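You operate a simulated robot arm through the tools that you are given. There is no shell and no other tool.

You are at the controls of a simulated robot arm. One attempt, no reset.

JOB
Plug the yellow lead and the headset into the intercom box.
Fine: free the reel's red lever before you move the yellow plug, and brake the reel again after. Where these are worked on the way, their far stop is far enough and under half their travel is too little: red lever.

Only the result counts: the job must be done as asked and must still hold three seconds after the hand-in. Knocking over, shifting, dropping, spilling or breaking anything else fails it.

ROBOT AND FRAMES
A 7-joint arm with a two-finger parallel gripper, fixed in place. Base frame: the origin is on the floor under the middle of its stand, x ahead of it, y to its left, z up; the work surface is at about z = 760. Lengths are in mm, angles in degrees, forces in N, time in s.
With the tool pointing down near the work surface it reaches from about 220 to 580 mm from the base axis. Its first joint turns from -166.0 to 166.0 degrees. Payload 3.4 kg.
The TCP is the grasp point between the finger pads, 30 mm short of the fingertips. In the tool frame z runs along the fingers and y along their closing line. Largest opening 94 mm; finger width 28, thickness 10; the body of the gripper, 50 by 96 mm, starts 55 mm behind the TCP.
Orientation is told as [roll, pitch, yaw] about the base's x, y, z axes, in that order, counted from this pose: with the fingers straight down and closing along the base's y, the tool's x points along the base's -x, its y along +y and its z along -z.

CONTROLS
- The arm moves only by the tool move_arm. Its argument "rows" is a list of rows, each a list of 3 entries, a list of its own where there are three numbers: the shift along the tool's x, y, z in mm, then the turn, a rotation vector about the tool's x, y, z in degrees, then the opening in per cent of the stroke, from 0 (shut) to 100 (fully open). In form: [[[x, y, z], [rx, ry, rz], fingers], ...]. A call has 1 to 20 rows; each row is the pose to reach, as a shift and turn from the pose commanded when the call began, along the tool's axes at that moment. A row lasts 0.2 s, in which the tool goes at most 50 mm and 8.6 degrees; a call with a longer step from one row to the next is refused whole, and so is a gripper value outside its range. Where a pose cannot be reached the arm comes as near as it can. A force on the tool above 40 N (or 10 N above the force at the start of the call, whichever is more), or a blocked arm, ends the call early, and 0.2 s more pass. The fingers move at their own pace (about 72 mm/s each) and stop on an object; they squeeze with about 29 N. The grip force told is the motor's: it shows also when the fingers shut on nothing. Time passes only in rows, and 0.2 s behind the last, so rows that repeat a pose let the fingers close. The reply holds the time, the measured pose of the TCP, the force on the tool along the base axes, the opening and the grip force, in the units named above and with some noise, with the torque about the TCP (base axes, N m) and any sound that the robot's microphone picked up.
- Cameras (640 x 400 px; columns grow to the right, rows downward): "scene" is fixed at [219.8, -500.9, 1400.2]; the picture's right is [0.74, -0.68, 0.00], its down [-0.60, -0.66, -0.45] and it looks along [0.31, 0.33, -0.89] (base axes); focal length 250 px, centre (320, 200). "wrist" rides on the gripper at [76, 14, -102] in the tool frame; the picture's right is [-0.18, 0.98, 0.00], its down [-0.75, -0.14, -0.64] and it looks along [-0.63, -0.12, 0.77] (tool axes); focal length 243 px, centre (320, 200). There is no depth. A picture from a camera that has moved, and an enlarged one, comes with that camera's place and axes in the base frame and with its lens.
- grab_frame(camera): a new picture of that camera. No time passes.
- slide_trunk(by): moves the trunk up (or, below 0, down) by that many mm; the arm rides with it, the base frame stays. It gives what a move gives, with no picture.
- zoom(camera, box): a new picture of the part [left, top, right, bottom] of that camera's present view, enlarged. No time passes.
- sign_off(): hands the job in; it is judged then, once.

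Places have to be worked out from the pictures, the camera data and where the tool is seen. Open the gripper and draw the arm clear of the work before you hand the job in, unless the task says otherwise.

The tools are called after "Request:" by a JSON object that holds its "name" and its "arguments". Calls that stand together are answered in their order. move_arm: Moves the arm, as the interface text tells. Its arguments: {"type":"object","properties":{"rows":{"type":"array"}},"required":["rows"]} The other tools are called the same way: slide_trunk (by) moves the trunk up or down; grab_frame (camera) takes a picture; zoom (camera, box) takes an enlarged picture of a part of a camera's view; sign_off () hands the job in.

At the start:

```text
t: 0.0
tool_pos: [381.9, -248.5, 1076.3]
tool_rot: [0.0, -0.1, 0.0]
force: [0.6, -1.0, 0.1]
wrist_torque: [0.01, -0.01, 0.0]
opening: 94.1
gripper_force: 0.1
trunk travel left (down, up): [-275.0, 111.0]
```

scene: 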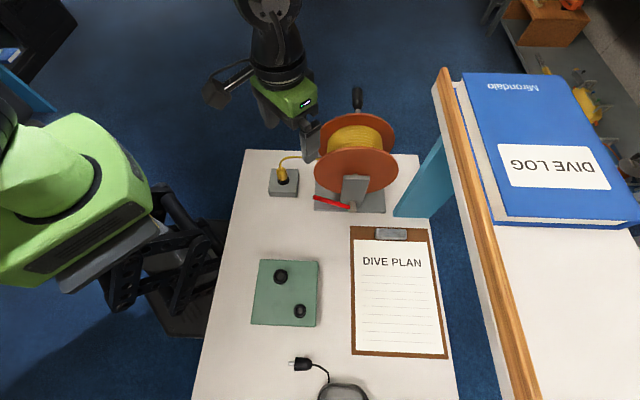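
wrist: 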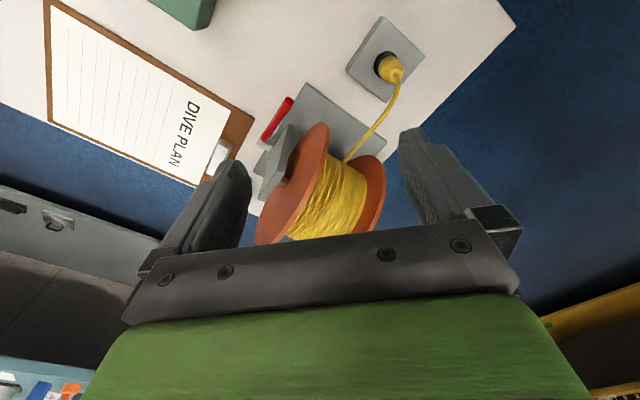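

The scene shows a reel with a yellow lead parked in a grey holder, a red lever, a green intercom box with two sockets, and a headset plug at the near edge. I'll zoom in on each of them before moving.

Request:
{"name": "zoom", "arguments": {"camera": "scene", "box": [240, 80, 420, 220]}}

Request:
{"name": "zoom", "arguments": {"camera": "scene", "box": [230, 240, 390, 400]}}

Request:
{"name": "zoom", "arguments": {"camera": "wrist", "box": [230, 0, 450, 250]}}

```text
2.86 times, centred on (330, 150) of scene
camera zoom: at [219.8, -500.9, 1400.2], right [0.74, -0.68, 0.0], down [-0.6, -0.66, -0.45], along [0.31, 0.33, -0.89], focal length 715 px, centre (291, 343)
```

zoom: 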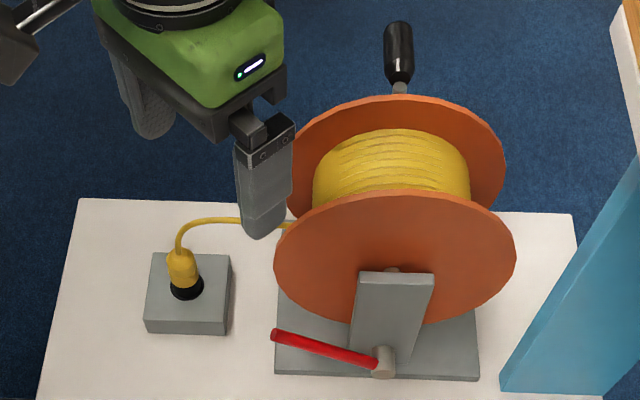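

```text
2.50 times, centred on (310, 320) of scene
camera zoom: at [219.8, -500.9, 1400.2], right [0.74, -0.68, 0.0], down [-0.6, -0.66, -0.45], along [0.31, 0.33, -0.89], focal length 625 px, centre (345, -100)
```

zoom: 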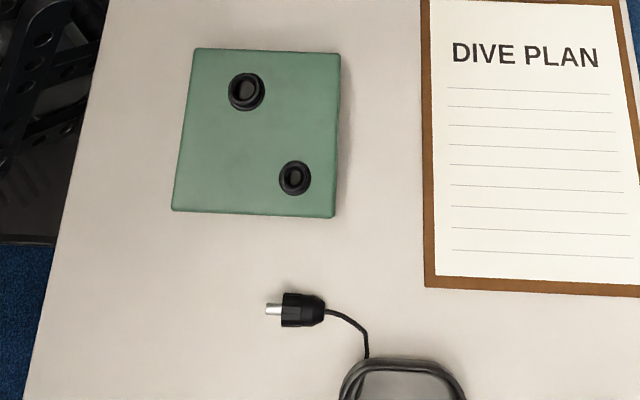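

```text
1.60 times, centred on (340, 125) of wrist
camera zoom: at [305.3, -233.1, 1178.0], right [0.18, 0.98, 0.0], down [0.75, -0.14, 0.64], along [0.63, -0.12, -0.77], focal length 388 px, centre (288, 320)
```

zoom: 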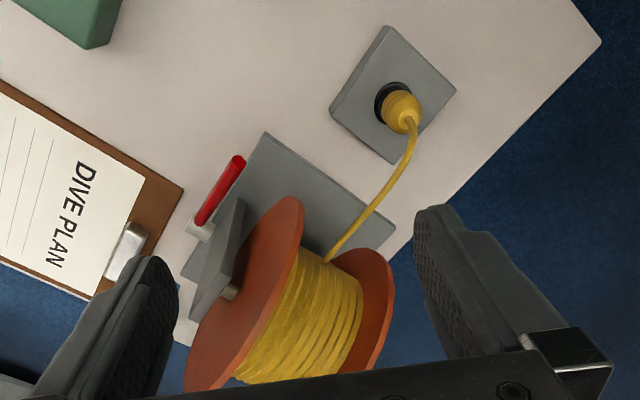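

The yellow plug stands in its holder at about (394,-158,790). The red lever's pivot is at about (464,-351,824) with its tip at (395,-291,872), and it swings in the plane of the reel's front. I'll move to a spot in front of the lever for a closer look.

Request:
{"name": "move_arm", "arguments": {"rows": [[[3.5, -23.6, 0], [0, 0, -7.9], 100], [[7, -47.2, 0], [0, 0, -15.8], 100], [[10.5, -70.8, 0], [0, 0, -23.7], 100], [[14, -94.4, 0], [0, 0, -31.6], 100], [[17.5, -118, 0], [0, 0, -39.5], 100], [[21, -141.5, 0], [0, 0, -47.4], 100], [[21, -141.5, 38], [0, 0, -47.4], 100], [[21, -141.5, 76], [0, 0, -47.4], 100], [[21, -141.5, 100], [0, 0, -47.4], 100]]}}

Request:
{"name": "grab_frame", "arguments": {"camera": "wrist"}}

Request:
{"name": "grab_frame", "arguments": {"camera": "scene"}}

```text
t: 2.0
tool_pos: [358.4, -389.8, 974.8]
tool_rot: [0.0, 0.1, 47.3]
force: [1.3, 0.0, 0.0]
wrist_torque: [0.03, -0.01, -0.03]
opening: 93.9
gripper_force: 0.1
trunk travel left (down, up): [-275.0, 111.0]
```

```text
taken
camera wrist: at [296.8, -435.7, 1076.7], right [-0.6, 0.8, 0.0], down [0.61, 0.46, 0.64], along [0.51, 0.38, -0.77], focal length 243 px, centre (320, 200)
```

wrist: 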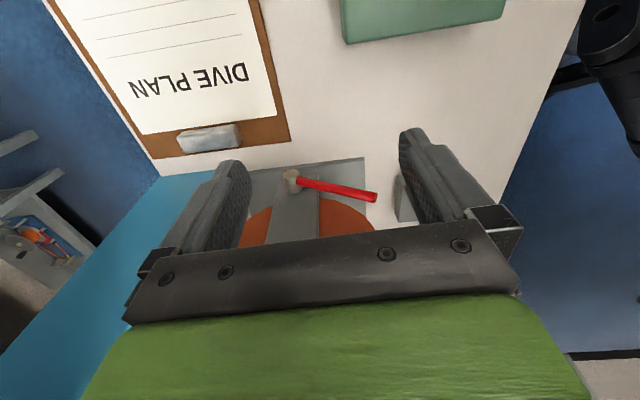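

```text
taken
```

scene: 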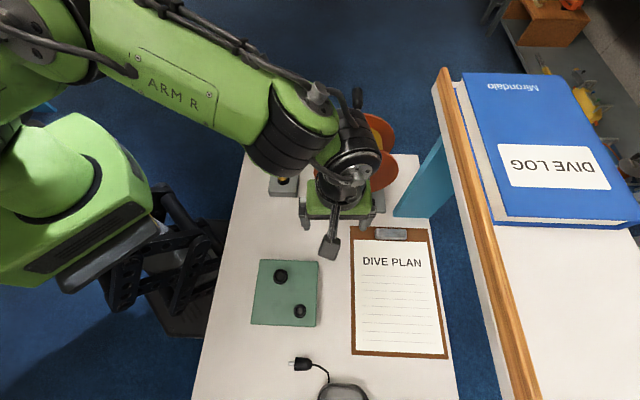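

The lever is visible just ahead of the fingers, in a picture rolled by 180°. I'll zoom in on it.

Request:
{"name": "zoom", "arguments": {"camera": "wrist", "box": [230, 130, 420, 250]}}

```text
3.33 times, centred on (325, 190) of wrist
camera zoom: at [296.8, -435.7, 1076.7], right [-0.6, 0.8, 0.0], down [0.61, 0.46, 0.64], along [0.51, 0.38, -0.77], focal length 809 px, centre (303, 233)
```

zoom: 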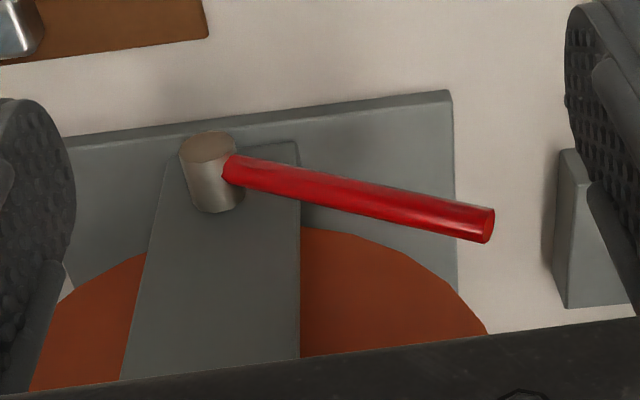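

I see no obvious stop pins on the lever. I'll tilt the fingers 45° toward the reel and lower a bit, which gives a level look at the mechanism and also a pose that can push the lever from below.

Request:
{"name": "move_arm", "arguments": {"rows": [[[0, 0, 0], [0, -7.5, 0], 60], [[0, 0, 0], [0, -15, 0], 30], [[0, 0, 10], [0, -22.5, 0], 0], [[0, 0, 25], [0, -30, 0], 0], [[0, 0, 40], [0, -37.5, 0], 0], [[0, 0, 55], [0, -45, 0], 0], [[0, 0, 70], [0, -45, 0], 0], [[0, 0, 70], [0, -45, 0], 0]]}}

Request:
{"name": "grab_frame", "arguments": {"camera": "wrist"}}

Request:
{"name": "grab_frame", "arguments": {"camera": "scene"}}

```text
t: 3.8
tool_pos: [359.4, -390.1, 906.7]
tool_rot: [-0.1, -45.1, 47.3]
force: [-0.6, -0.7, 1.4]
wrist_torque: [-0.02, 0.04, -0.01]
opening: 0.0
gripper_force: 29.1
trunk travel left (down, up): [-275.0, 111.0]
```

```text
taken
camera wrist: at [262.9, -473.3, 923.7], right [-0.63, 0.76, 0.13], down [0.16, -0.04, 0.99], along [0.76, 0.65, -0.09], focal length 243 px, centre (320, 200)
```

wrist: 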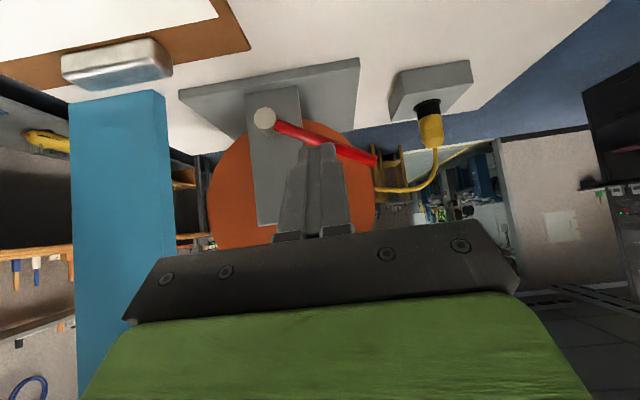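

```text
taken
```

scene: 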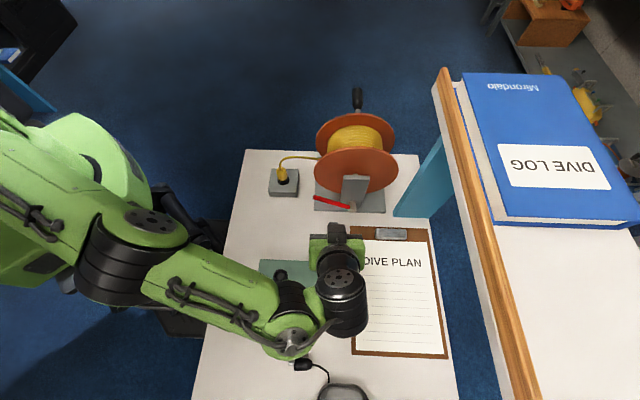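

I now have a level view of the lever and reel, upside down. I'll zoom in for detail.

Request:
{"name": "zoom", "arguments": {"camera": "wrist", "box": [170, 50, 490, 250]}}

Request:
{"name": "zoom", "arguments": {"camera": "scene", "box": [260, 80, 420, 220]}}

```text
2.00 times, centred on (330, 150) of wrist
camera zoom: at [262.9, -473.3, 923.7], right [-0.63, 0.76, 0.13], down [0.16, -0.04, 0.99], along [0.76, 0.65, -0.09], focal length 485 px, centre (300, 300)
```

zoom: 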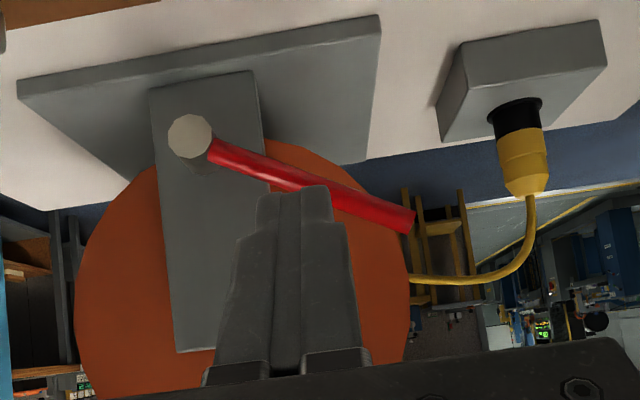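

```text
2.86 times, centred on (340, 150) of scene
camera zoom: at [219.8, -500.9, 1400.2], right [0.74, -0.68, 0.0], down [-0.6, -0.66, -0.45], along [0.31, 0.33, -0.89], focal length 715 px, centre (263, 343)
```

zoom: 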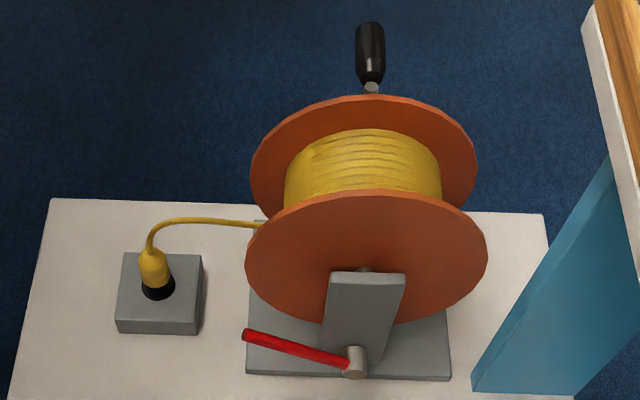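

From three views, the lever pivot is at u≈580, Z≈818. The tip is at u≈487, Z≈872, about 30° above horizontal, in the plane v≈53 (u and v are the table axes). I'll lower the closed fingers in front and then slip them under the lever near its tip.

Request:
{"name": "move_arm", "arguments": {"rows": [[[12, 6, 12], [0, -5, 0], 0], [[25, 12, 25], [0, -10, 0], 0], [[38, 18, 38], [0, -15, 0], 0], [[50.8, 23.7, 50.6], [0, -15, 0], 0], [[50.8, 23.7, 50.6], [0, -15, 0], 0]]}}

Request:
{"name": "grab_frame", "arguments": {"camera": "wrist"}}

Request:
{"name": "grab_frame", "arguments": {"camera": "scene"}}

```text
t: 4.9
tool_pos: [342.6, -375.9, 841.7]
tool_rot: [-3.4, -59.8, 50.5]
force: [1.3, 3.3, 15.7]
wrist_torque: [-1.36, 1.64, -0.18]
opening: 0.0
gripper_force: 28.4
out of reach, approached as far as the arm can: row 4, 5
trunk travel left (down, up): [-275.0, 111.0]
stopped in row 5: the force on the tool passed its limit at 45 N (the readings are from after the stop); the commanded pose is now the measured one
```

```text
taken
camera wrist: at [246.3, -459.0, 825.9], right [-0.67, 0.73, 0.13], down [-0.04, -0.21, 0.98], along [0.74, 0.65, 0.16], focal length 243 px, centre (320, 200)
```

wrist: 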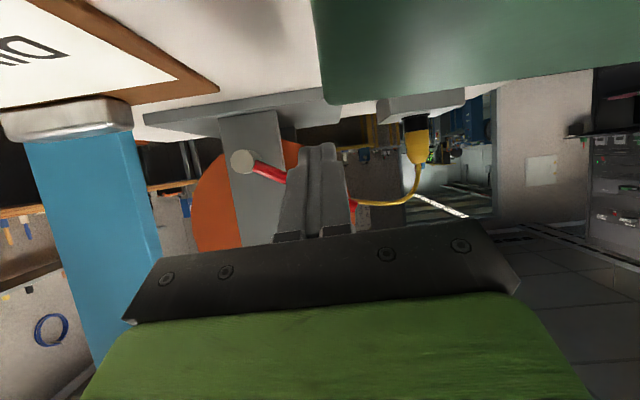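

```text
taken
```

scene: 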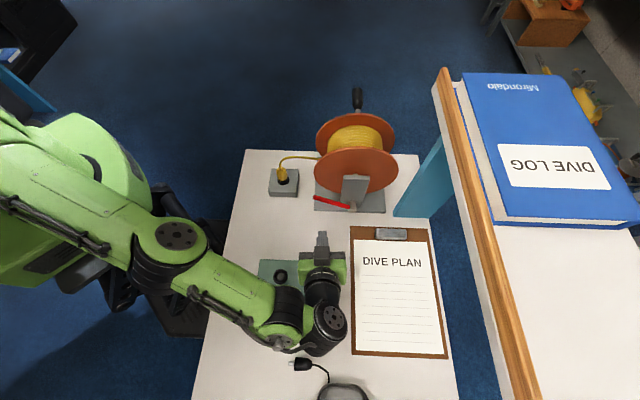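

The force limit tripped at 45 N, pushing upward, so some part of the tool touched something below, probably the intercom box under the wrist. I'll back straight up at once and check that nothing shifted.

Request:
{"name": "move_arm", "arguments": {"rows": [[[-8.6, 0, -5], [0, 0, 0], 0], [[-17.3, 0, -10], [0, 0, 0], 0], [[-34.6, 0, -20], [0, 0, 0], 0], [[-60, 0, -35], [0, 0, 0], 0], [[-60, 0, -35], [0, 0, 0], 0]]}}

Request:
{"name": "grab_frame", "arguments": {"camera": "scene"}}

Request:
{"name": "grab_frame", "arguments": {"camera": "wrist"}}

```text
t: 6.1
tool_pos: [340.5, -373.9, 909.3]
tool_rot: [-3.2, -59.9, 50.1]
force: [-0.9, 0.3, -0.2]
wrist_torque: [-0.01, 0.01, -0.01]
opening: 0.0
gripper_force: 29.1
trunk travel left (down, up): [-275.0, 111.0]
```

```text
taken
```

scene: 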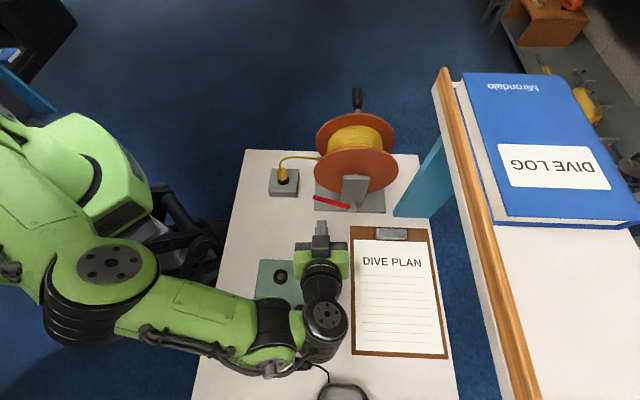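

```text
taken
camera wrist: at [244.2, -457.6, 893.2], right [-0.67, 0.73, 0.13], down [-0.03, -0.21, 0.98], along [0.75, 0.65, 0.16], focal length 243 px, centre (320, 200)
```

wrist: 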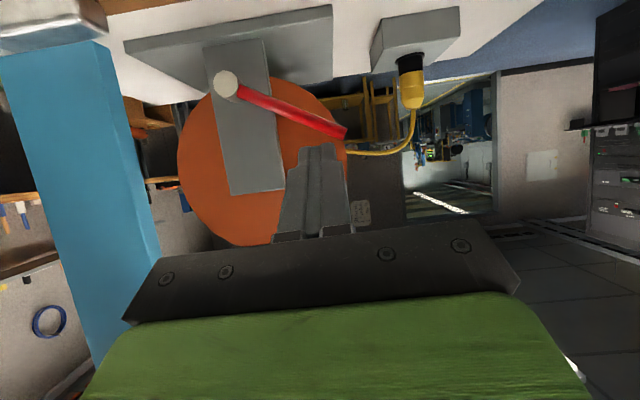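

The box outline looks unchanged where I can see it. The lever tip lies almost straight out from the base, so I'll go upright first and then come at it along its own axis from the robot's side, with the fingers as a fork above and below it.

Request:
{"name": "move_arm", "arguments": {"rows": [[[-15, 0, -9], [-0.2, 8.5, 0.1], 0], [[-35, 0, -20], [-0.4, 17.1, 0.2], 10], [[-43, 0, -25], [-0.6, 25.6, 0.3], 20], [[-43, 0, -25], [-0.8, 34.2, 0.4], 30], [[-43, 0, -25], [-1.0, 42.7, 0.5], 30], [[-43, 0, -25], [-1.3, 51.3, 0.7], 30], [[-43, 0, -25], [-1.5, 59.9, 0.8], 30], [[-43, 0, -25], [-1.5, 59.9, 0.8], 30]]}}

Request:
{"name": "grab_frame", "arguments": {"camera": "scene"}}

```text
t: 7.9
tool_pos: [338.4, -374.2, 959.4]
tool_rot: [0.0, 0.3, 47.7]
force: [0.2, -0.1, 0.2]
wrist_torque: [0.0, 0.03, 0.02]
opening: 28.1
gripper_force: 0.0
trunk travel left (down, up): [-275.0, 111.0]
```

```text
taken
```

scene: 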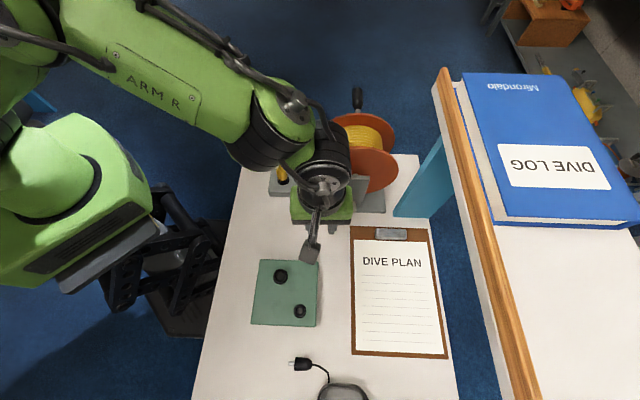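

The box, sockets and headset plug are all exactly where they were. Now I'll tilt the tool 60° outward in line with the lever, with the fingertips about 20 mm short of its tip.

Request:
{"name": "move_arm", "arguments": {"rows": [[[-5, 15, 0], [7.5, 0, 0], 30], [[-15, 30, 0], [15, 0, 0], 30], [[-28, 45, 5], [22.5, 0, 0], 30], [[-42, 58.4, 15], [30, 0, 0], 30], [[-56, 58.4, 25], [37.5, 0, 0], 30], [[-70, 58.4, 40], [45, 0, 0], 30], [[-85, 58.4, 52], [52.5, 0, 0], 30], [[-99.3, 58.4, 62.4], [60, 0, 0], 30], [[-99.3, 58.4, 62.4], [60, 0, 0], 30]]}}

Request:
{"name": "grab_frame", "arguments": {"camera": "wrist"}}

Request:
{"name": "grab_frame", "arguments": {"camera": "scene"}}

```text
t: 9.9
tool_pos: [349.1, -267.7, 894.2]
tool_rot: [-54.3, 0.3, 46.2]
force: [-0.1, 0.0, -0.4]
wrist_torque: [-0.01, 0.0, 0.01]
opening: 28.4
gripper_force: 0.1
out of reach, approached as far as the arm can: row 8, 9
trunk travel left (down, up): [-275.0, 111.0]
```

```text
taken
camera wrist: at [230.6, -257.8, 941.5], right [-0.29, 0.52, -0.8], down [0.21, 0.85, 0.48], along [0.93, -0.03, -0.35], focal length 243 px, centre (320, 200)
```

wrist: 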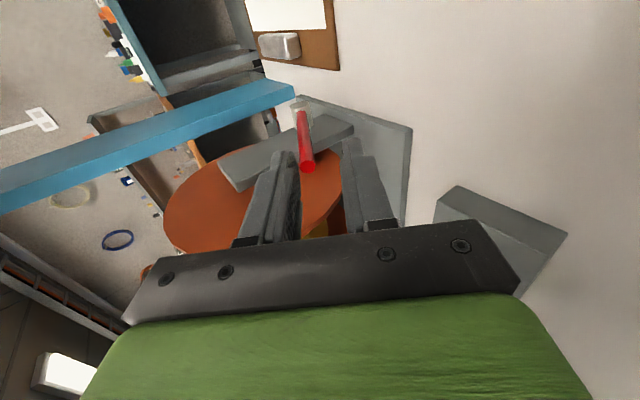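

```text
taken
```

scene: 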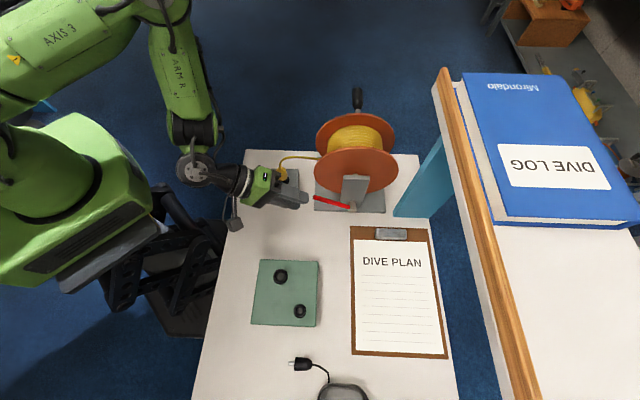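

The tool got to a 54° tilt at about (u=438, v=39), roughly 14 mm off sideways because that pose is at the reach limit. I'll correct sideways with a small advance, then check the alignment.

Request:
{"name": "move_arm", "arguments": {"rows": [[[-8, -6, 8], [0, 0, 0], 32], [[-15, -12, 16], [0, 0, 0], 32], [[-15, -12, 20], [0, 0, 0], 32]]}}

Request:
{"name": "zoom", "arguments": {"camera": "wrist", "box": [200, 60, 460, 260]}}

```text
t: 10.7
tool_pos: [375.4, -272.6, 891.7]
tool_rot: [-54.3, 0.5, 46.0]
force: [-0.5, 0.1, 0.9]
wrist_torque: [0.01, 0.02, 0.01]
opening: 30.3
gripper_force: 0.1
trunk travel left (down, up): [-275.0, 111.0]
```

```text
2.00 times, centred on (330, 160) of wrist
camera zoom: at [257.1, -263.7, 939.4], right [-0.29, 0.53, -0.8], down [0.21, 0.85, 0.48], along [0.93, -0.03, -0.36], focal length 485 px, centre (300, 280)
```

zoom: 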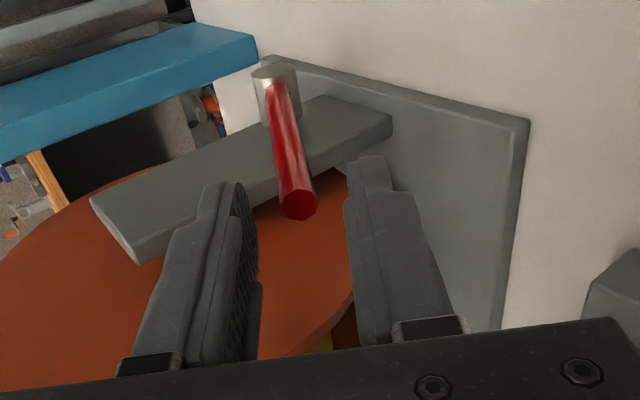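

The lever sits between the two fingers and the tool is in line with it (u=461, v=53.5). I'll advance 50 mm along the tool axis so the fork straddles the lever.

Request:
{"name": "move_arm", "arguments": {"rows": [[[0, 0, 10], [0, 0, 0], 32], [[0, 0, 20], [0, 0, 0], 32], [[0, -0.5, 30], [0, 0, 0], 32], [[0, -0.7, 40], [0, 0, 0], 32], [[0, -0.7, 50], [0, 0, 0], 32]]}}

Request:
{"name": "zoom", "arguments": {"camera": "wrist", "box": [200, 60, 460, 260]}}

Request:
{"name": "zoom", "arguments": {"camera": "scene", "box": [240, 120, 420, 240]}}

```text
t: 11.9
tool_pos: [406.4, -302.3, 862.4]
tool_rot: [-54.3, 0.2, 46.2]
force: [0.2, 0.3, 0.7]
wrist_torque: [0.01, 0.02, 0.0]
opening: 30.4
gripper_force: 0.0
trunk travel left (down, up): [-275.0, 111.0]
```

```text
2.00 times, centred on (330, 160) of wrist
camera zoom: at [287.0, -293.3, 911.2], right [-0.29, 0.53, -0.8], down [0.21, 0.85, 0.48], along [0.93, -0.03, -0.35], focal length 485 px, centre (300, 280)
```

zoom: 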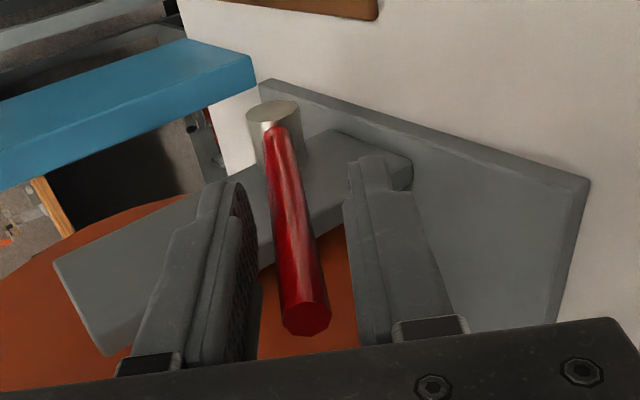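

```text
3.33 times, centred on (330, 180) of scene
camera zoom: at [219.8, -500.9, 1400.2], right [0.74, -0.68, 0.0], down [-0.6, -0.66, -0.45], along [0.31, 0.33, -0.89], focal length 834 px, centre (287, 267)
```

zoom: 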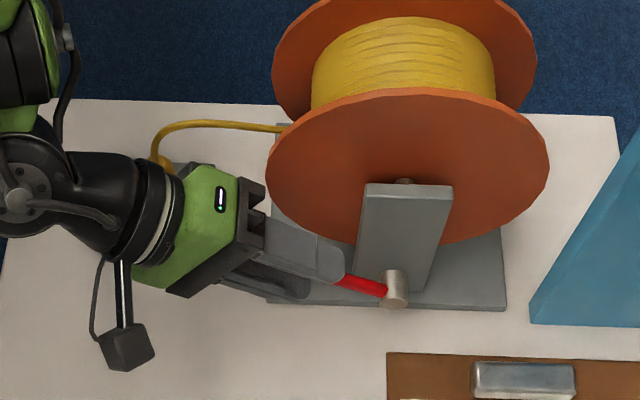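

The lever lies neatly between the finger pads. I'll close the fork to about 14 mm for a loose hold, then try swinging the lever upward a few degrees about its pivot to find which way it travels.

Request:
{"name": "move_arm", "arguments": {"rows": [[[0, 0, 0], [0, 0, 0], 15], [[0, 0, 0], [0, 0, 0], 15], [[0, -3.8, -0.2], [-2.5, 0, 0], 15], [[0, -7.6, -0.4], [-5, 0, 0], 15], [[0, -11.5, -0.3], [-7.5, 0, 0], 15]]}}

Request:
{"name": "zoom", "arguments": {"camera": "wrist", "box": [200, 60, 460, 260]}}

Request:
{"name": "zoom", "arguments": {"camera": "scene", "box": [240, 120, 420, 240]}}

```text
t: 13.1
tool_pos: [409.9, -306.9, 871.8]
tool_rot: [-46.5, 0.2, 46.1]
force: [-1.3, 0.1, 6.7]
wrist_torque: [-0.34, -0.46, 0.1]
opening: 20.0
gripper_force: 10.0
trunk travel left (down, up): [-275.0, 111.0]
```

```text
2.00 times, centred on (330, 160) of wrist
camera zoom: at [296.0, -301.6, 931.0], right [-0.36, 0.6, -0.71], down [0.26, 0.8, 0.54], along [0.9, 0.01, -0.45], focal length 485 px, centre (300, 280)
```

zoom: 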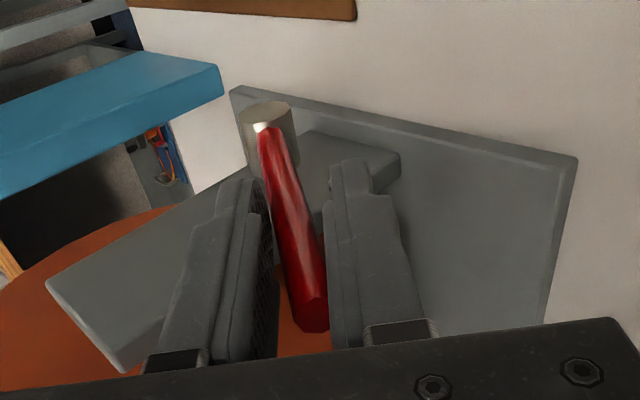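

```text
3.33 times, centred on (330, 180) of scene
camera zoom: at [219.8, -500.9, 1400.2], right [0.74, -0.68, 0.0], down [-0.6, -0.66, -0.45], along [0.31, 0.33, -0.89], focal length 834 px, centre (287, 267)
```

zoom: 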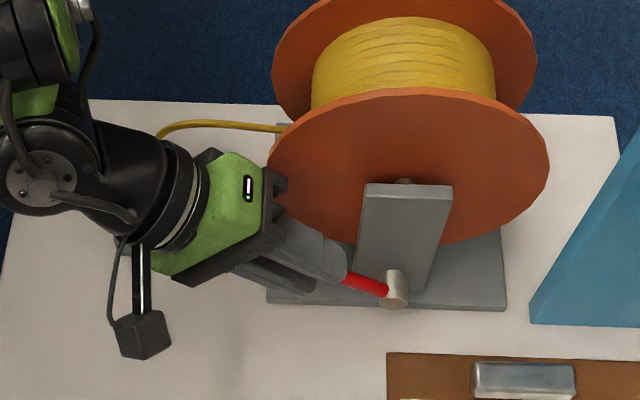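

The lever followed the tool up, now about 37° with little force, so upward is its free direction. I'll keep swinging it along the arc to about 60°.

Request:
{"name": "move_arm", "arguments": {"rows": [[[0, -5.9, -0.2], [-2.5, 0, 0], 20], [[0, -11.8, -0.3], [-5, 0, 0], 20], [[0, -17.6, 0.1], [-8.2, 0, 0], 20], [[0, -23.3, 0.75], [-11.5, 0, 0], 20], [[0, -29, 1.9], [-14.8, 0, 0], 20], [[0, -34.5, 3.3], [-18, 0, 0], 20]]}}

Request:
{"name": "zoom", "arguments": {"camera": "wrist", "box": [200, 60, 460, 260]}}

Request:
{"name": "zoom", "arguments": {"camera": "scene", "box": [240, 120, 420, 240]}}

```text
t: 14.5
tool_pos: [430.3, -324.3, 896.9]
tool_rot: [-28.7, 0.4, 46.1]
force: [-0.3, -0.1, -0.4]
wrist_torque: [0.03, 0.01, 0.0]
opening: 19.0
gripper_force: 0.1
trunk travel left (down, up): [-275.0, 111.0]
```

```text
2.00 times, centred on (330, 160) of wrist
camera zoom: at [332.8, -335.3, 978.3], right [-0.5, 0.73, -0.47], down [0.39, 0.67, 0.63], along [0.78, 0.12, -0.62], focal length 485 px, centre (300, 280)
```

zoom: 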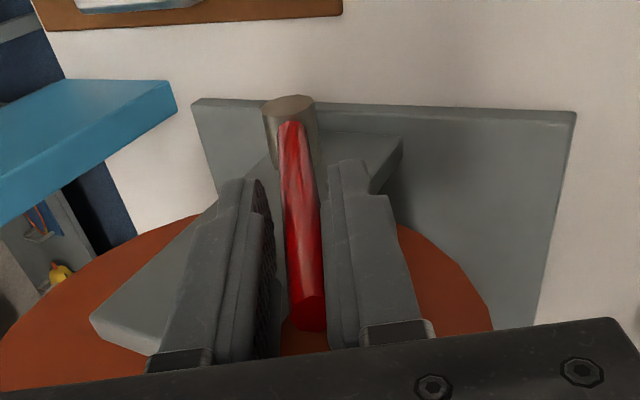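

```text
3.33 times, centred on (330, 180) of scene
camera zoom: at [219.8, -500.9, 1400.2], right [0.74, -0.68, 0.0], down [-0.6, -0.66, -0.45], along [0.31, 0.33, -0.89], focal length 834 px, centre (287, 267)
```

zoom: 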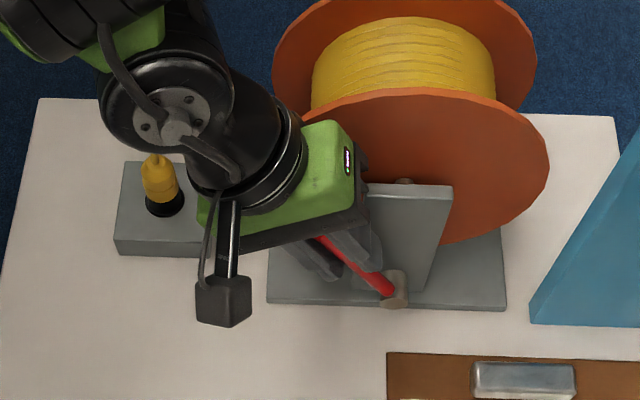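

The lever is at about 61° with no resistance. I'll continue the arc toward vertical, watching for the stop.

Request:
{"name": "move_arm", "arguments": {"rows": [[[0, -5.5, 0.4], [-3.5, 0, 0], 20], [[0, -11, 0.9], [-7, 0, 0], 20], [[0, -16.5, 1.7], [-10.5, 0, 0], 20], [[0, -21.8, 2.8], [-14, 0, 0], 20], [[0, -27.1, 4.3], [-17.5, 0, 0], 20], [[0, -32.3, 6.1], [-21, 0, 0], 20], [[0, -38, 8.6], [-25, 0, 0], 20], [[0, -43.7, 11.3], [-29, 0, 0], 20]]}}

Request:
{"name": "zoom", "arguments": {"camera": "wrist", "box": [200, 60, 460, 260]}}

Request:
{"name": "zoom", "arguments": {"camera": "scene", "box": [240, 120, 420, 240]}}

```text
t: 16.3
tool_pos: [457.5, -350.9, 904.1]
tool_rot: [0.7, 0.4, 46.2]
force: [-15.7, 15.4, -8.8]
wrist_torque: [-0.44, -0.54, -0.05]
opening: 31.4
gripper_force: 11.1
trunk travel left (down, up): [-275.0, 111.0]
```

```text
2.00 times, centred on (330, 160) of wrist
camera zoom: at [396.0, -395.3, 1007.2], right [-0.58, 0.81, 0.01], down [0.63, 0.44, 0.64], along [0.51, 0.38, -0.77], focal length 485 px, centre (300, 280)
```

zoom: 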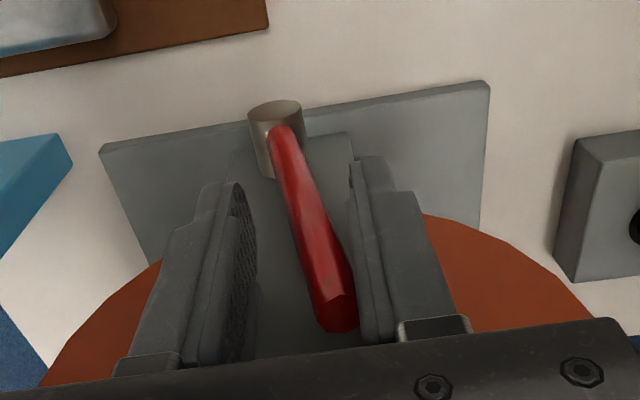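

```text
3.33 times, centred on (330, 180) of scene
camera zoom: at [219.8, -500.9, 1400.2], right [0.74, -0.68, 0.0], down [-0.6, -0.66, -0.45], along [0.31, 0.33, -0.89], focal length 834 px, centre (287, 267)
```

zoom: 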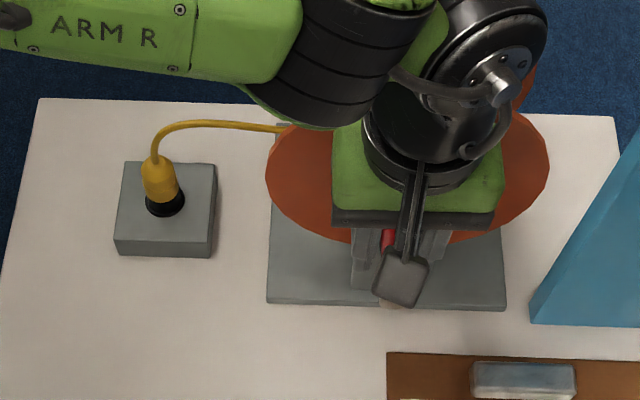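

The reading of about 22 N pushing back along −u shows the lever has met its stop, and the picture puts it at about 80°. I'll relax the fork to see whether the lever stays there on its own.

Request:
{"name": "move_arm", "arguments": {"rows": [[[0, 6, 0], [0, 0, 0], 40], [[0, 10, 0], [0, 0, 0], 50], [[0, 10, 0], [0, 0, 0], 50], [[0, 10, 0], [0, 0, 0], 50]]}}

Request:
{"name": "zoom", "arguments": {"camera": "wrist", "box": [200, 60, 460, 260]}}

```text
t: 17.3
tool_pos: [453.8, -347.7, 907.1]
tool_rot: [0.1, 0.4, 46.2]
force: [-0.3, -0.8, 0.4]
wrist_torque: [0.03, 0.04, -0.03]
opening: 47.0
gripper_force: 0.1
trunk travel left (down, up): [-275.0, 111.0]
```

```text
2.00 times, centred on (330, 160) of wrist
camera zoom: at [391.4, -391.8, 1008.9], right [-0.58, 0.81, 0.0], down [0.63, 0.45, 0.64], along [0.52, 0.37, -0.77], focal length 485 px, centre (300, 280)
```

zoom: 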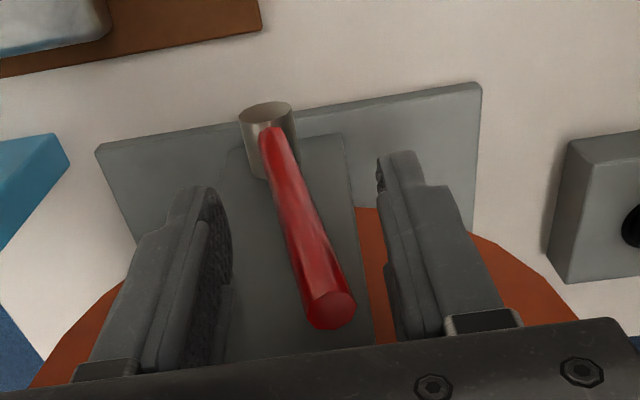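

The lever stays up by itself at about 80°, up from 30°, so the reel is free. Now I'll rise clear of it and move over for a close look at the yellow plug in its holder.

Request:
{"name": "move_arm", "arguments": {"rows": [[[0, 0, -35], [0, 0, 0], 50], [[0, 0, -70], [0, 0, 0], 50], [[0, 0, -105], [0, 0, 0], 50], [[0, 45, -105], [0, 0, 0], 60], [[0, 90, -105], [0, 0, 0], 80], [[0, 135, -105], [0, 0, 0], 80], [[0, 165, -105], [0, 0, 0], 80], [[-15, 165, -85], [0, 0, 0], 80], [[-30, 165, -50], [0, 0, 0], 80], [[-45, 165, -30], [0, 0, 0], 80], [[-45, 165, -30], [0, 0, 0], 80]]}}

Request:
{"name": "grab_frame", "arguments": {"camera": "wrist"}}

Request:
{"name": "zoom", "arguments": {"camera": "scene", "box": [240, 80, 420, 220]}}

```text
t: 19.7
tool_pos: [368.0, -200.8, 936.6]
tool_rot: [0.1, 0.4, 46.2]
force: [-0.5, -0.3, 0.4]
wrist_torque: [0.02, 0.01, 0.0]
opening: 75.5
gripper_force: 0.0
trunk travel left (down, up): [-275.0, 111.0]
```

```text
taken
camera wrist: at [305.4, -244.0, 1038.6], right [-0.58, 0.81, 0.0], down [0.63, 0.45, 0.64], along [0.52, 0.37, -0.77], focal length 243 px, centre (320, 200)
```

wrist: 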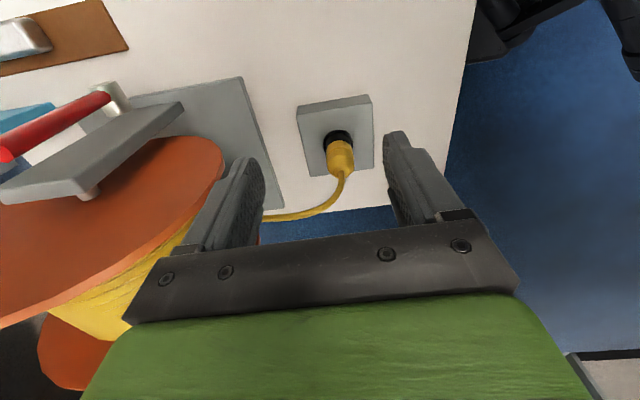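

```text
2.86 times, centred on (330, 150) of scene
camera zoom: at [219.8, -500.9, 1400.2], right [0.74, -0.68, 0.0], down [-0.6, -0.66, -0.45], along [0.31, 0.33, -0.89], focal length 715 px, centre (291, 343)
```

zoom: 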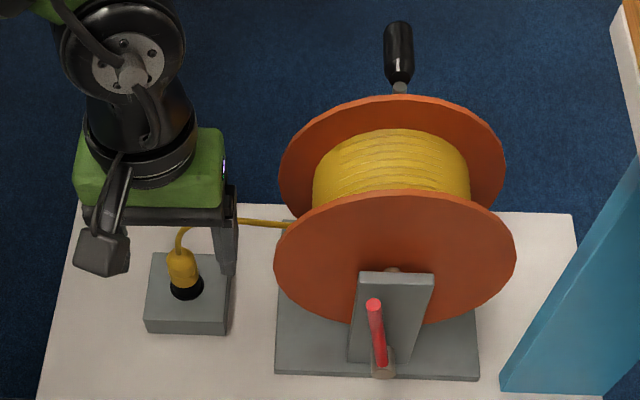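

The lever stands upright in the scene and the reel is untouched. I'll zoom in on the yellow plug.

Request:
{"name": "zoom", "arguments": {"camera": "wrist", "box": [260, 80, 420, 230]}}

Request:
{"name": "zoom", "arguments": {"camera": "scene", "box": [260, 140, 310, 205]}}

Request:
{"name": "zoom", "arguments": {"camera": "scene", "box": [245, 250, 330, 335]}}

Request:
{"name": "zoom", "arguments": {"camera": "scene", "box": [280, 340, 380, 400]}}

```text
2.67 times, centred on (340, 155) of wrist
camera zoom: at [305.4, -244.0, 1038.6], right [-0.58, 0.81, 0.0], down [0.63, 0.45, 0.64], along [0.52, 0.37, -0.77], focal length 647 px, centre (267, 320)
```

zoom: 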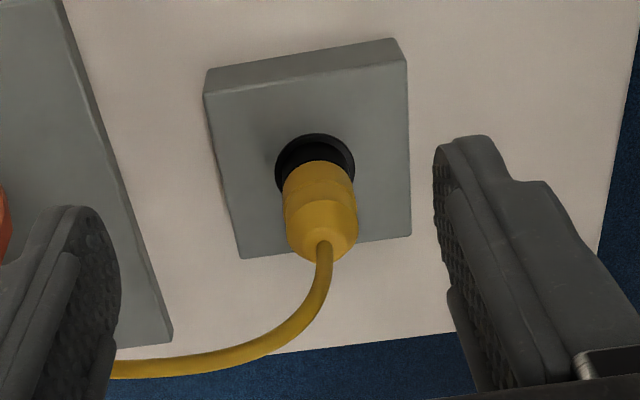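

```text
6.15 times, centred on (285, 172) of scene
camera zoom: at [219.8, -500.9, 1400.2], right [0.74, -0.68, 0.0], down [-0.6, -0.66, -0.45], along [0.31, 0.33, -0.89], focal length 1539 px, centre (535, 369)
```

zoom: 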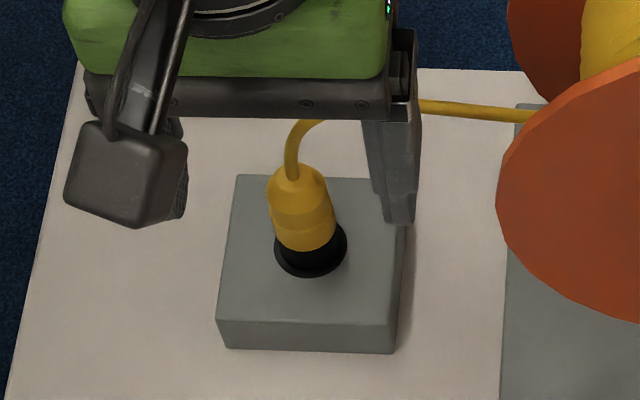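

```text
4.71 times, centred on (288, 292) of scene
camera zoom: at [219.8, -500.9, 1400.2], right [0.74, -0.68, 0.0], down [-0.6, -0.66, -0.45], along [0.31, 0.33, -0.89], focal length 1177 px, centre (473, -235)
```

zoom: 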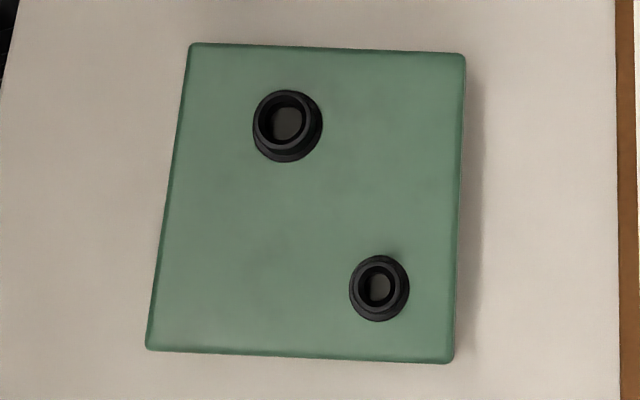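

```text
6.40 times, centred on (330, 370) of scene
camera zoom: at [219.8, -500.9, 1400.2], right [0.74, -0.68, 0.0], down [-0.6, -0.66, -0.45], along [0.31, 0.33, -0.89], focal length 1601 px, centre (256, -888)
```

zoom: 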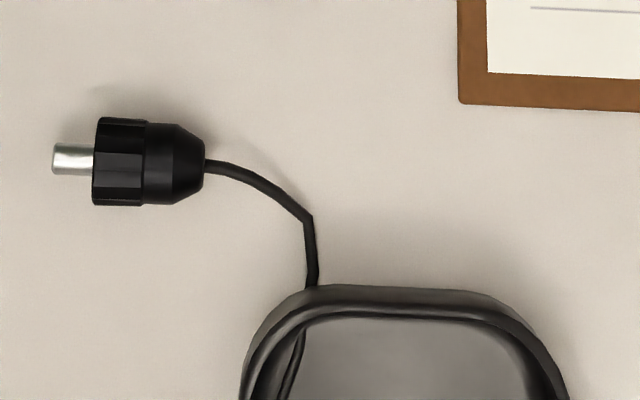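

The yellow plug is round, about 26 mm across with its cable leaving the top, and it sits in a ring like the larger socket on the green box. The headset jack matches the smaller socket. I judge the yellow plug's axis to be at (394.5,-156.5), with its body from Z≈807 to 846. I'll turn the tool to yaw −42.6 so the fingers close across the cable's direction, hovering above it.

Request:
{"name": "move_arm", "arguments": {"rows": [[[-5, 1, -20], [0, 0, 8.1], 90], [[-10, 2, -30], [0, 0, 16.2], 100], [[-15, 3, -30], [0, 0, 24.2], 100], [[-20, 4, -30], [0, 0, 32.3], 100], [[-25, 5, -30], [0, 0, 40.4], 100], [[-30, 6, -30], [0, 0, 48.4], 100], [[-35, 7, -30], [0, 0, 56.5], 100], [[-40, 8, -30], [0, 0, 64.6], 100], [[-45, 10, -30], [0, 0, 72.7], 100], [[-50.3, 11.5, -30], [0, 0, 80.7], 100], [[-50.3, 11.5, -30], [0, 0, 88.8], 100], [[-50.3, 11.5, -30], [0, 0, 88.8], 100]]}}

Request:
{"name": "grab_frame", "arguments": {"camera": "wrist"}}

Request:
{"name": "grab_frame", "arguments": {"camera": "scene"}}

```text
t: 22.3
tool_pos: [392.5, -157.4, 967.8]
tool_rot: [-0.3, 0.2, -42.8]
force: [-0.8, -0.7, 0.5]
wrist_torque: [0.02, -0.02, -0.01]
opening: 94.2
gripper_force: 0.0
trunk travel left (down, up): [-275.0, 111.0]
```

```text
taken
camera wrist: at [347.2, -93.3, 1068.5], right [0.8, 0.6, -0.01], down [0.46, -0.61, 0.64], along [0.38, -0.52, -0.77], focal length 243 px, centre (320, 200)
```

wrist: 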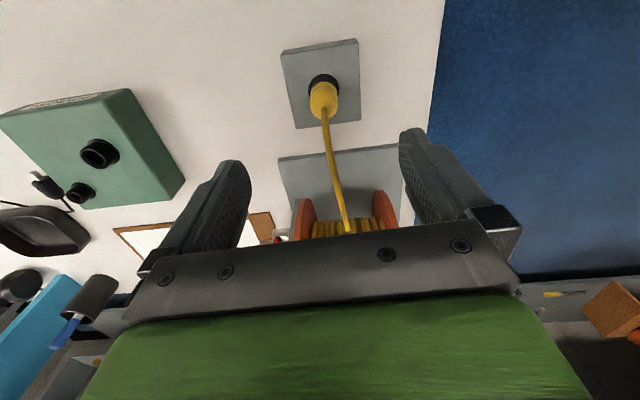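

```text
taken
```

scene: 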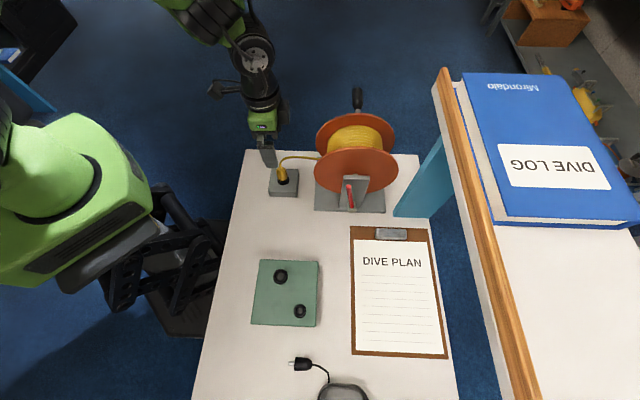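

The box's near side carries a small printed label, so I'll zoom in to read it along with the sockets and the plug.

Request:
{"name": "zoom", "arguments": {"camera": "wrist", "box": [0, 70, 190, 220]}}

Request:
{"name": "zoom", "arguments": {"camera": "wrist", "box": [260, 30, 400, 240]}}

```text
2.67 times, centred on (95, 145) of wrist
camera zoom: at [347.2, -93.3, 1068.5], right [0.8, 0.6, -0.01], down [0.46, -0.61, 0.64], along [0.38, -0.52, -0.77], focal length 647 px, centre (920, 347)
```

zoom: 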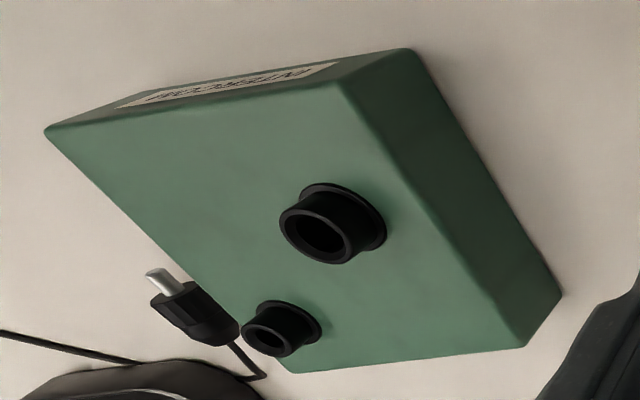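

```text
1.90 times, centred on (330, 135) of wrist
camera zoom: at [347.2, -93.3, 1068.5], right [0.8, 0.6, -0.01], down [0.46, -0.61, 0.64], along [0.38, -0.52, -0.77], focal length 462 px, centre (301, 324)
```

zoom: 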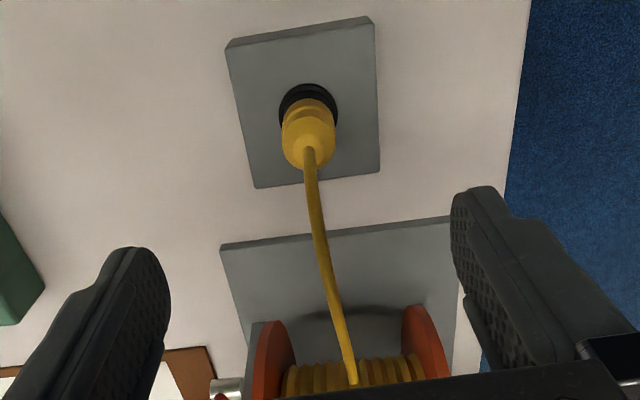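

The label just reads INTERCOM, and the sockets differ in size: large for yellow, small for the headset. The tool axis always appears at column 320 in the wrist picture, so the plug sits about 4 mm to the +v side. I'll correct and come down to just above it.

Request:
{"name": "move_arm", "arguments": {"rows": [[[0.5, 2, 20], [0, 0, 0], 100], [[1, 4, 40], [0, 0, 0], 100], [[1, 4, 60], [0, 0, 0], 100], [[1, 4, 75], [0, 0, 0], 100], [[1, 4, 75], [0, 0, 0], 100]]}}

Request:
{"name": "grab_frame", "arguments": {"camera": "wrist"}}

Request:
{"name": "zoom", "arguments": {"camera": "wrist", "box": [250, 60, 390, 220]}}

```text
t: 23.5
tool_pos: [393.4, -154.1, 890.7]
tool_rot: [-0.3, 0.1, -42.7]
force: [0.4, -0.4, 0.4]
wrist_torque: [0.0, 0.01, 0.01]
opening: 93.7
gripper_force: 0.2
trunk travel left (down, up): [-275.0, 111.0]
```

```text
taken
camera wrist: at [348.4, -91.1, 993.4], right [0.8, 0.6, -0.01], down [0.46, -0.61, 0.64], along [0.38, -0.52, -0.77], focal length 243 px, centre (320, 200)
```

wrist: 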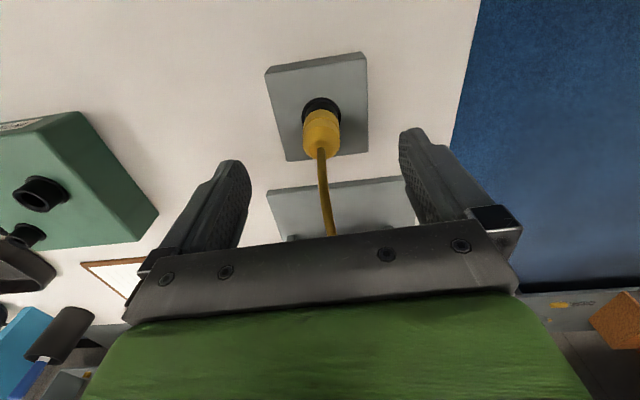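

```text
2.50 times, centred on (320, 140) of wrist
camera zoom: at [348.4, -91.1, 993.4], right [0.8, 0.6, -0.01], down [0.46, -0.61, 0.64], along [0.38, -0.52, -0.77], focal length 606 px, centre (320, 350)
```

zoom: 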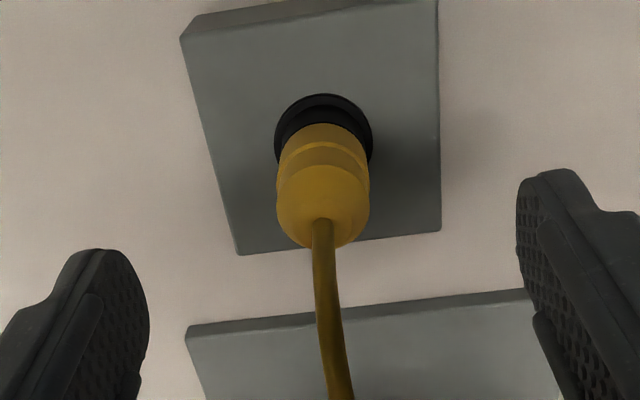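

The plug is now centred on the tool axis in both directions. I'll descend to Z≈831 and close on the yellow body.

Request:
{"name": "move_arm", "arguments": {"rows": [[[0, 0.5, 15], [0, 0, 0], 100], [[0, 0.5, 30], [0, 0, 0], 100], [[0, 0.5, 45], [0, 0, 0], 100], [[0, 0.5, 59], [0, 0, 0], 100], [[0, 0.5, 59], [0, 0, 0], 60], [[0, 0.5, 59], [0, 0, 0], 20], [[0, 0.5, 59], [0, 0, 0], 10], [[0, 0.5, 59], [0, 0, 0], 10]]}}

Request:
{"name": "zoom", "arguments": {"camera": "wrist", "box": [220, 80, 420, 240]}}

Request:
{"name": "zoom", "arguments": {"camera": "scene", "box": [240, 120, 340, 210]}}

```text
t: 25.3
tool_pos: [394.0, -154.2, 832.7]
tool_rot: [-0.4, 0.2, -42.7]
force: [-1.1, -1.4, -2.5]
wrist_torque: [-0.16, -0.11, 0.03]
opening: 27.8
gripper_force: 44.5
trunk travel left (down, up): [-275.0, 111.0]
```

```text
2.50 times, centred on (320, 160) of wrist
camera zoom: at [348.8, -90.9, 934.0], right [0.8, 0.6, -0.01], down [0.46, -0.61, 0.64], along [0.38, -0.52, -0.77], focal length 606 px, centre (320, 300)
```

zoom: 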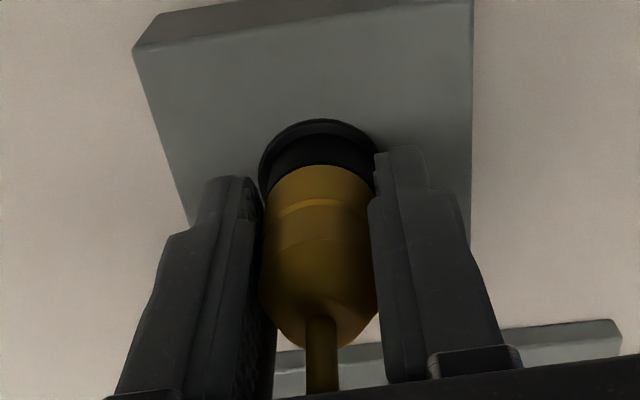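

```text
4.44 times, centred on (290, 165) of scene
camera zoom: at [219.8, -500.9, 1400.2], right [0.74, -0.68, 0.0], down [-0.6, -0.66, -0.45], along [0.31, 0.33, -0.89], focal length 1112 px, centre (453, 356)
```

zoom: 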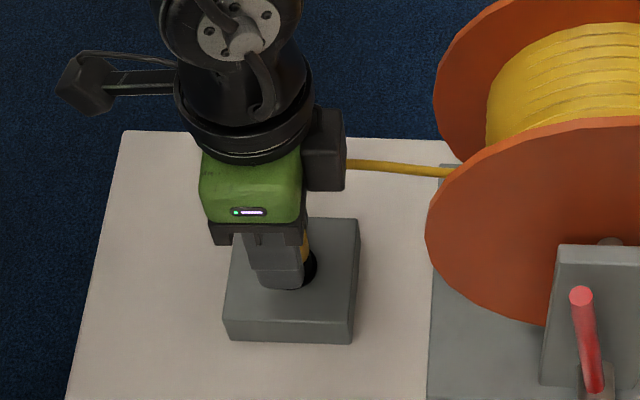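

The plug is gripped at 28 mm opening with a solid grip force. I'll pull it straight up out of the holder in small steps.

Request:
{"name": "move_arm", "arguments": {"rows": [[[0, 0, 0], [0, 0, 0], 0], [[0, 0, -4], [0, 0, 0], 0], [[0, 0, -8], [0, 0, 0], 0], [[0, 0, -14], [0, 0, 0], 0], [[0, 0, -20], [0, 0, 0], 0], [[0, 0, -30], [0, 0, 0], 0], [[0, 0, -40], [0, 0, 0], 0], [[0, 0, -50], [0, 0, 0], 0]]}}

Request:
{"name": "zoom", "arguments": {"camera": "wrist", "box": [220, 80, 420, 240]}}

Request:
{"name": "zoom", "arguments": {"camera": "scene", "box": [240, 100, 360, 210]}}

```text
t: 26.0
tool_pos: [395.1, -154.3, 833.2]
tool_rot: [-0.5, 0.4, -42.7]
force: [6.8, -3.1, -22.2]
wrist_torque: [0.15, -0.47, 0.1]
opening: 27.9
gripper_force: 45.0
trunk travel left (down, up): [-275.0, 111.0]
stopped in row 3: the force on the tool passed its limit at 47 N (the readings are from after the stop); the commanded pose is now the measured one
```

```text
2.50 times, centred on (320, 160) of wrist
camera zoom: at [349.6, -91.1, 934.5], right [0.8, 0.6, -0.01], down [0.47, -0.61, 0.64], along [0.37, -0.52, -0.77], focal length 606 px, centre (320, 300)
```

zoom: 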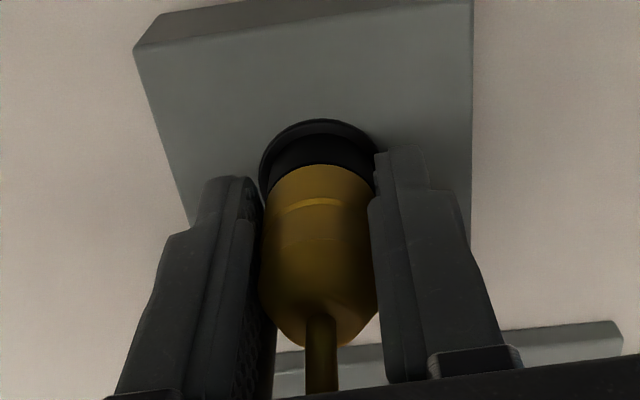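

```text
3.64 times, centred on (300, 155) of scene
camera zoom: at [219.8, -500.9, 1400.2], right [0.74, -0.68, 0.0], down [-0.6, -0.66, -0.45], along [0.31, 0.33, -0.89], focal length 910 px, centre (393, 364)
```

zoom: 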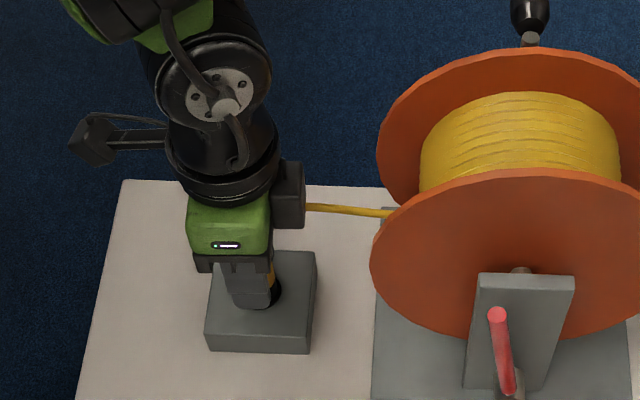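

Pulling tripped the 40 N limit before the plug moved, though the grip didn't slip. I'll try again with a slow, fine ramp.

Request:
{"name": "move_arm", "arguments": {"rows": [[[0, 0, -0.8], [0, 0, 0], 0], [[0, 0, -1.6], [0, 0, 0], 0], [[0, 0, -2.4], [0, 0, 0], 0], [[0, 0, -3.2], [0, 0, 0], 0], [[0, 0, -4], [0, 0, 0], 0], [[0, 0, -4.8], [0, 0, 0], 0], [[0, 0, -5.6], [0, 0, 0], 0], [[0, 0, -6.4], [0, 0, 0], 0], [[0, 0, -7.2], [0, 0, 0], 0], [[0, 0, -8], [0, 0, 0], 0]]}}

```text
t: 26.5
tool_pos: [395.3, -154.1, 833.2]
tool_rot: [-0.6, 0.5, -42.8]
force: [9.0, -2.8, -24.3]
wrist_torque: [-0.05, -0.75, 0.1]
opening: 27.9
gripper_force: 45.2
trunk travel left (down, up): [-275.0, 111.0]
stopped in row 2: the force on the tool passed its limit at 43 N (the readings are from after the stop); the commanded pose is now the measured one
```

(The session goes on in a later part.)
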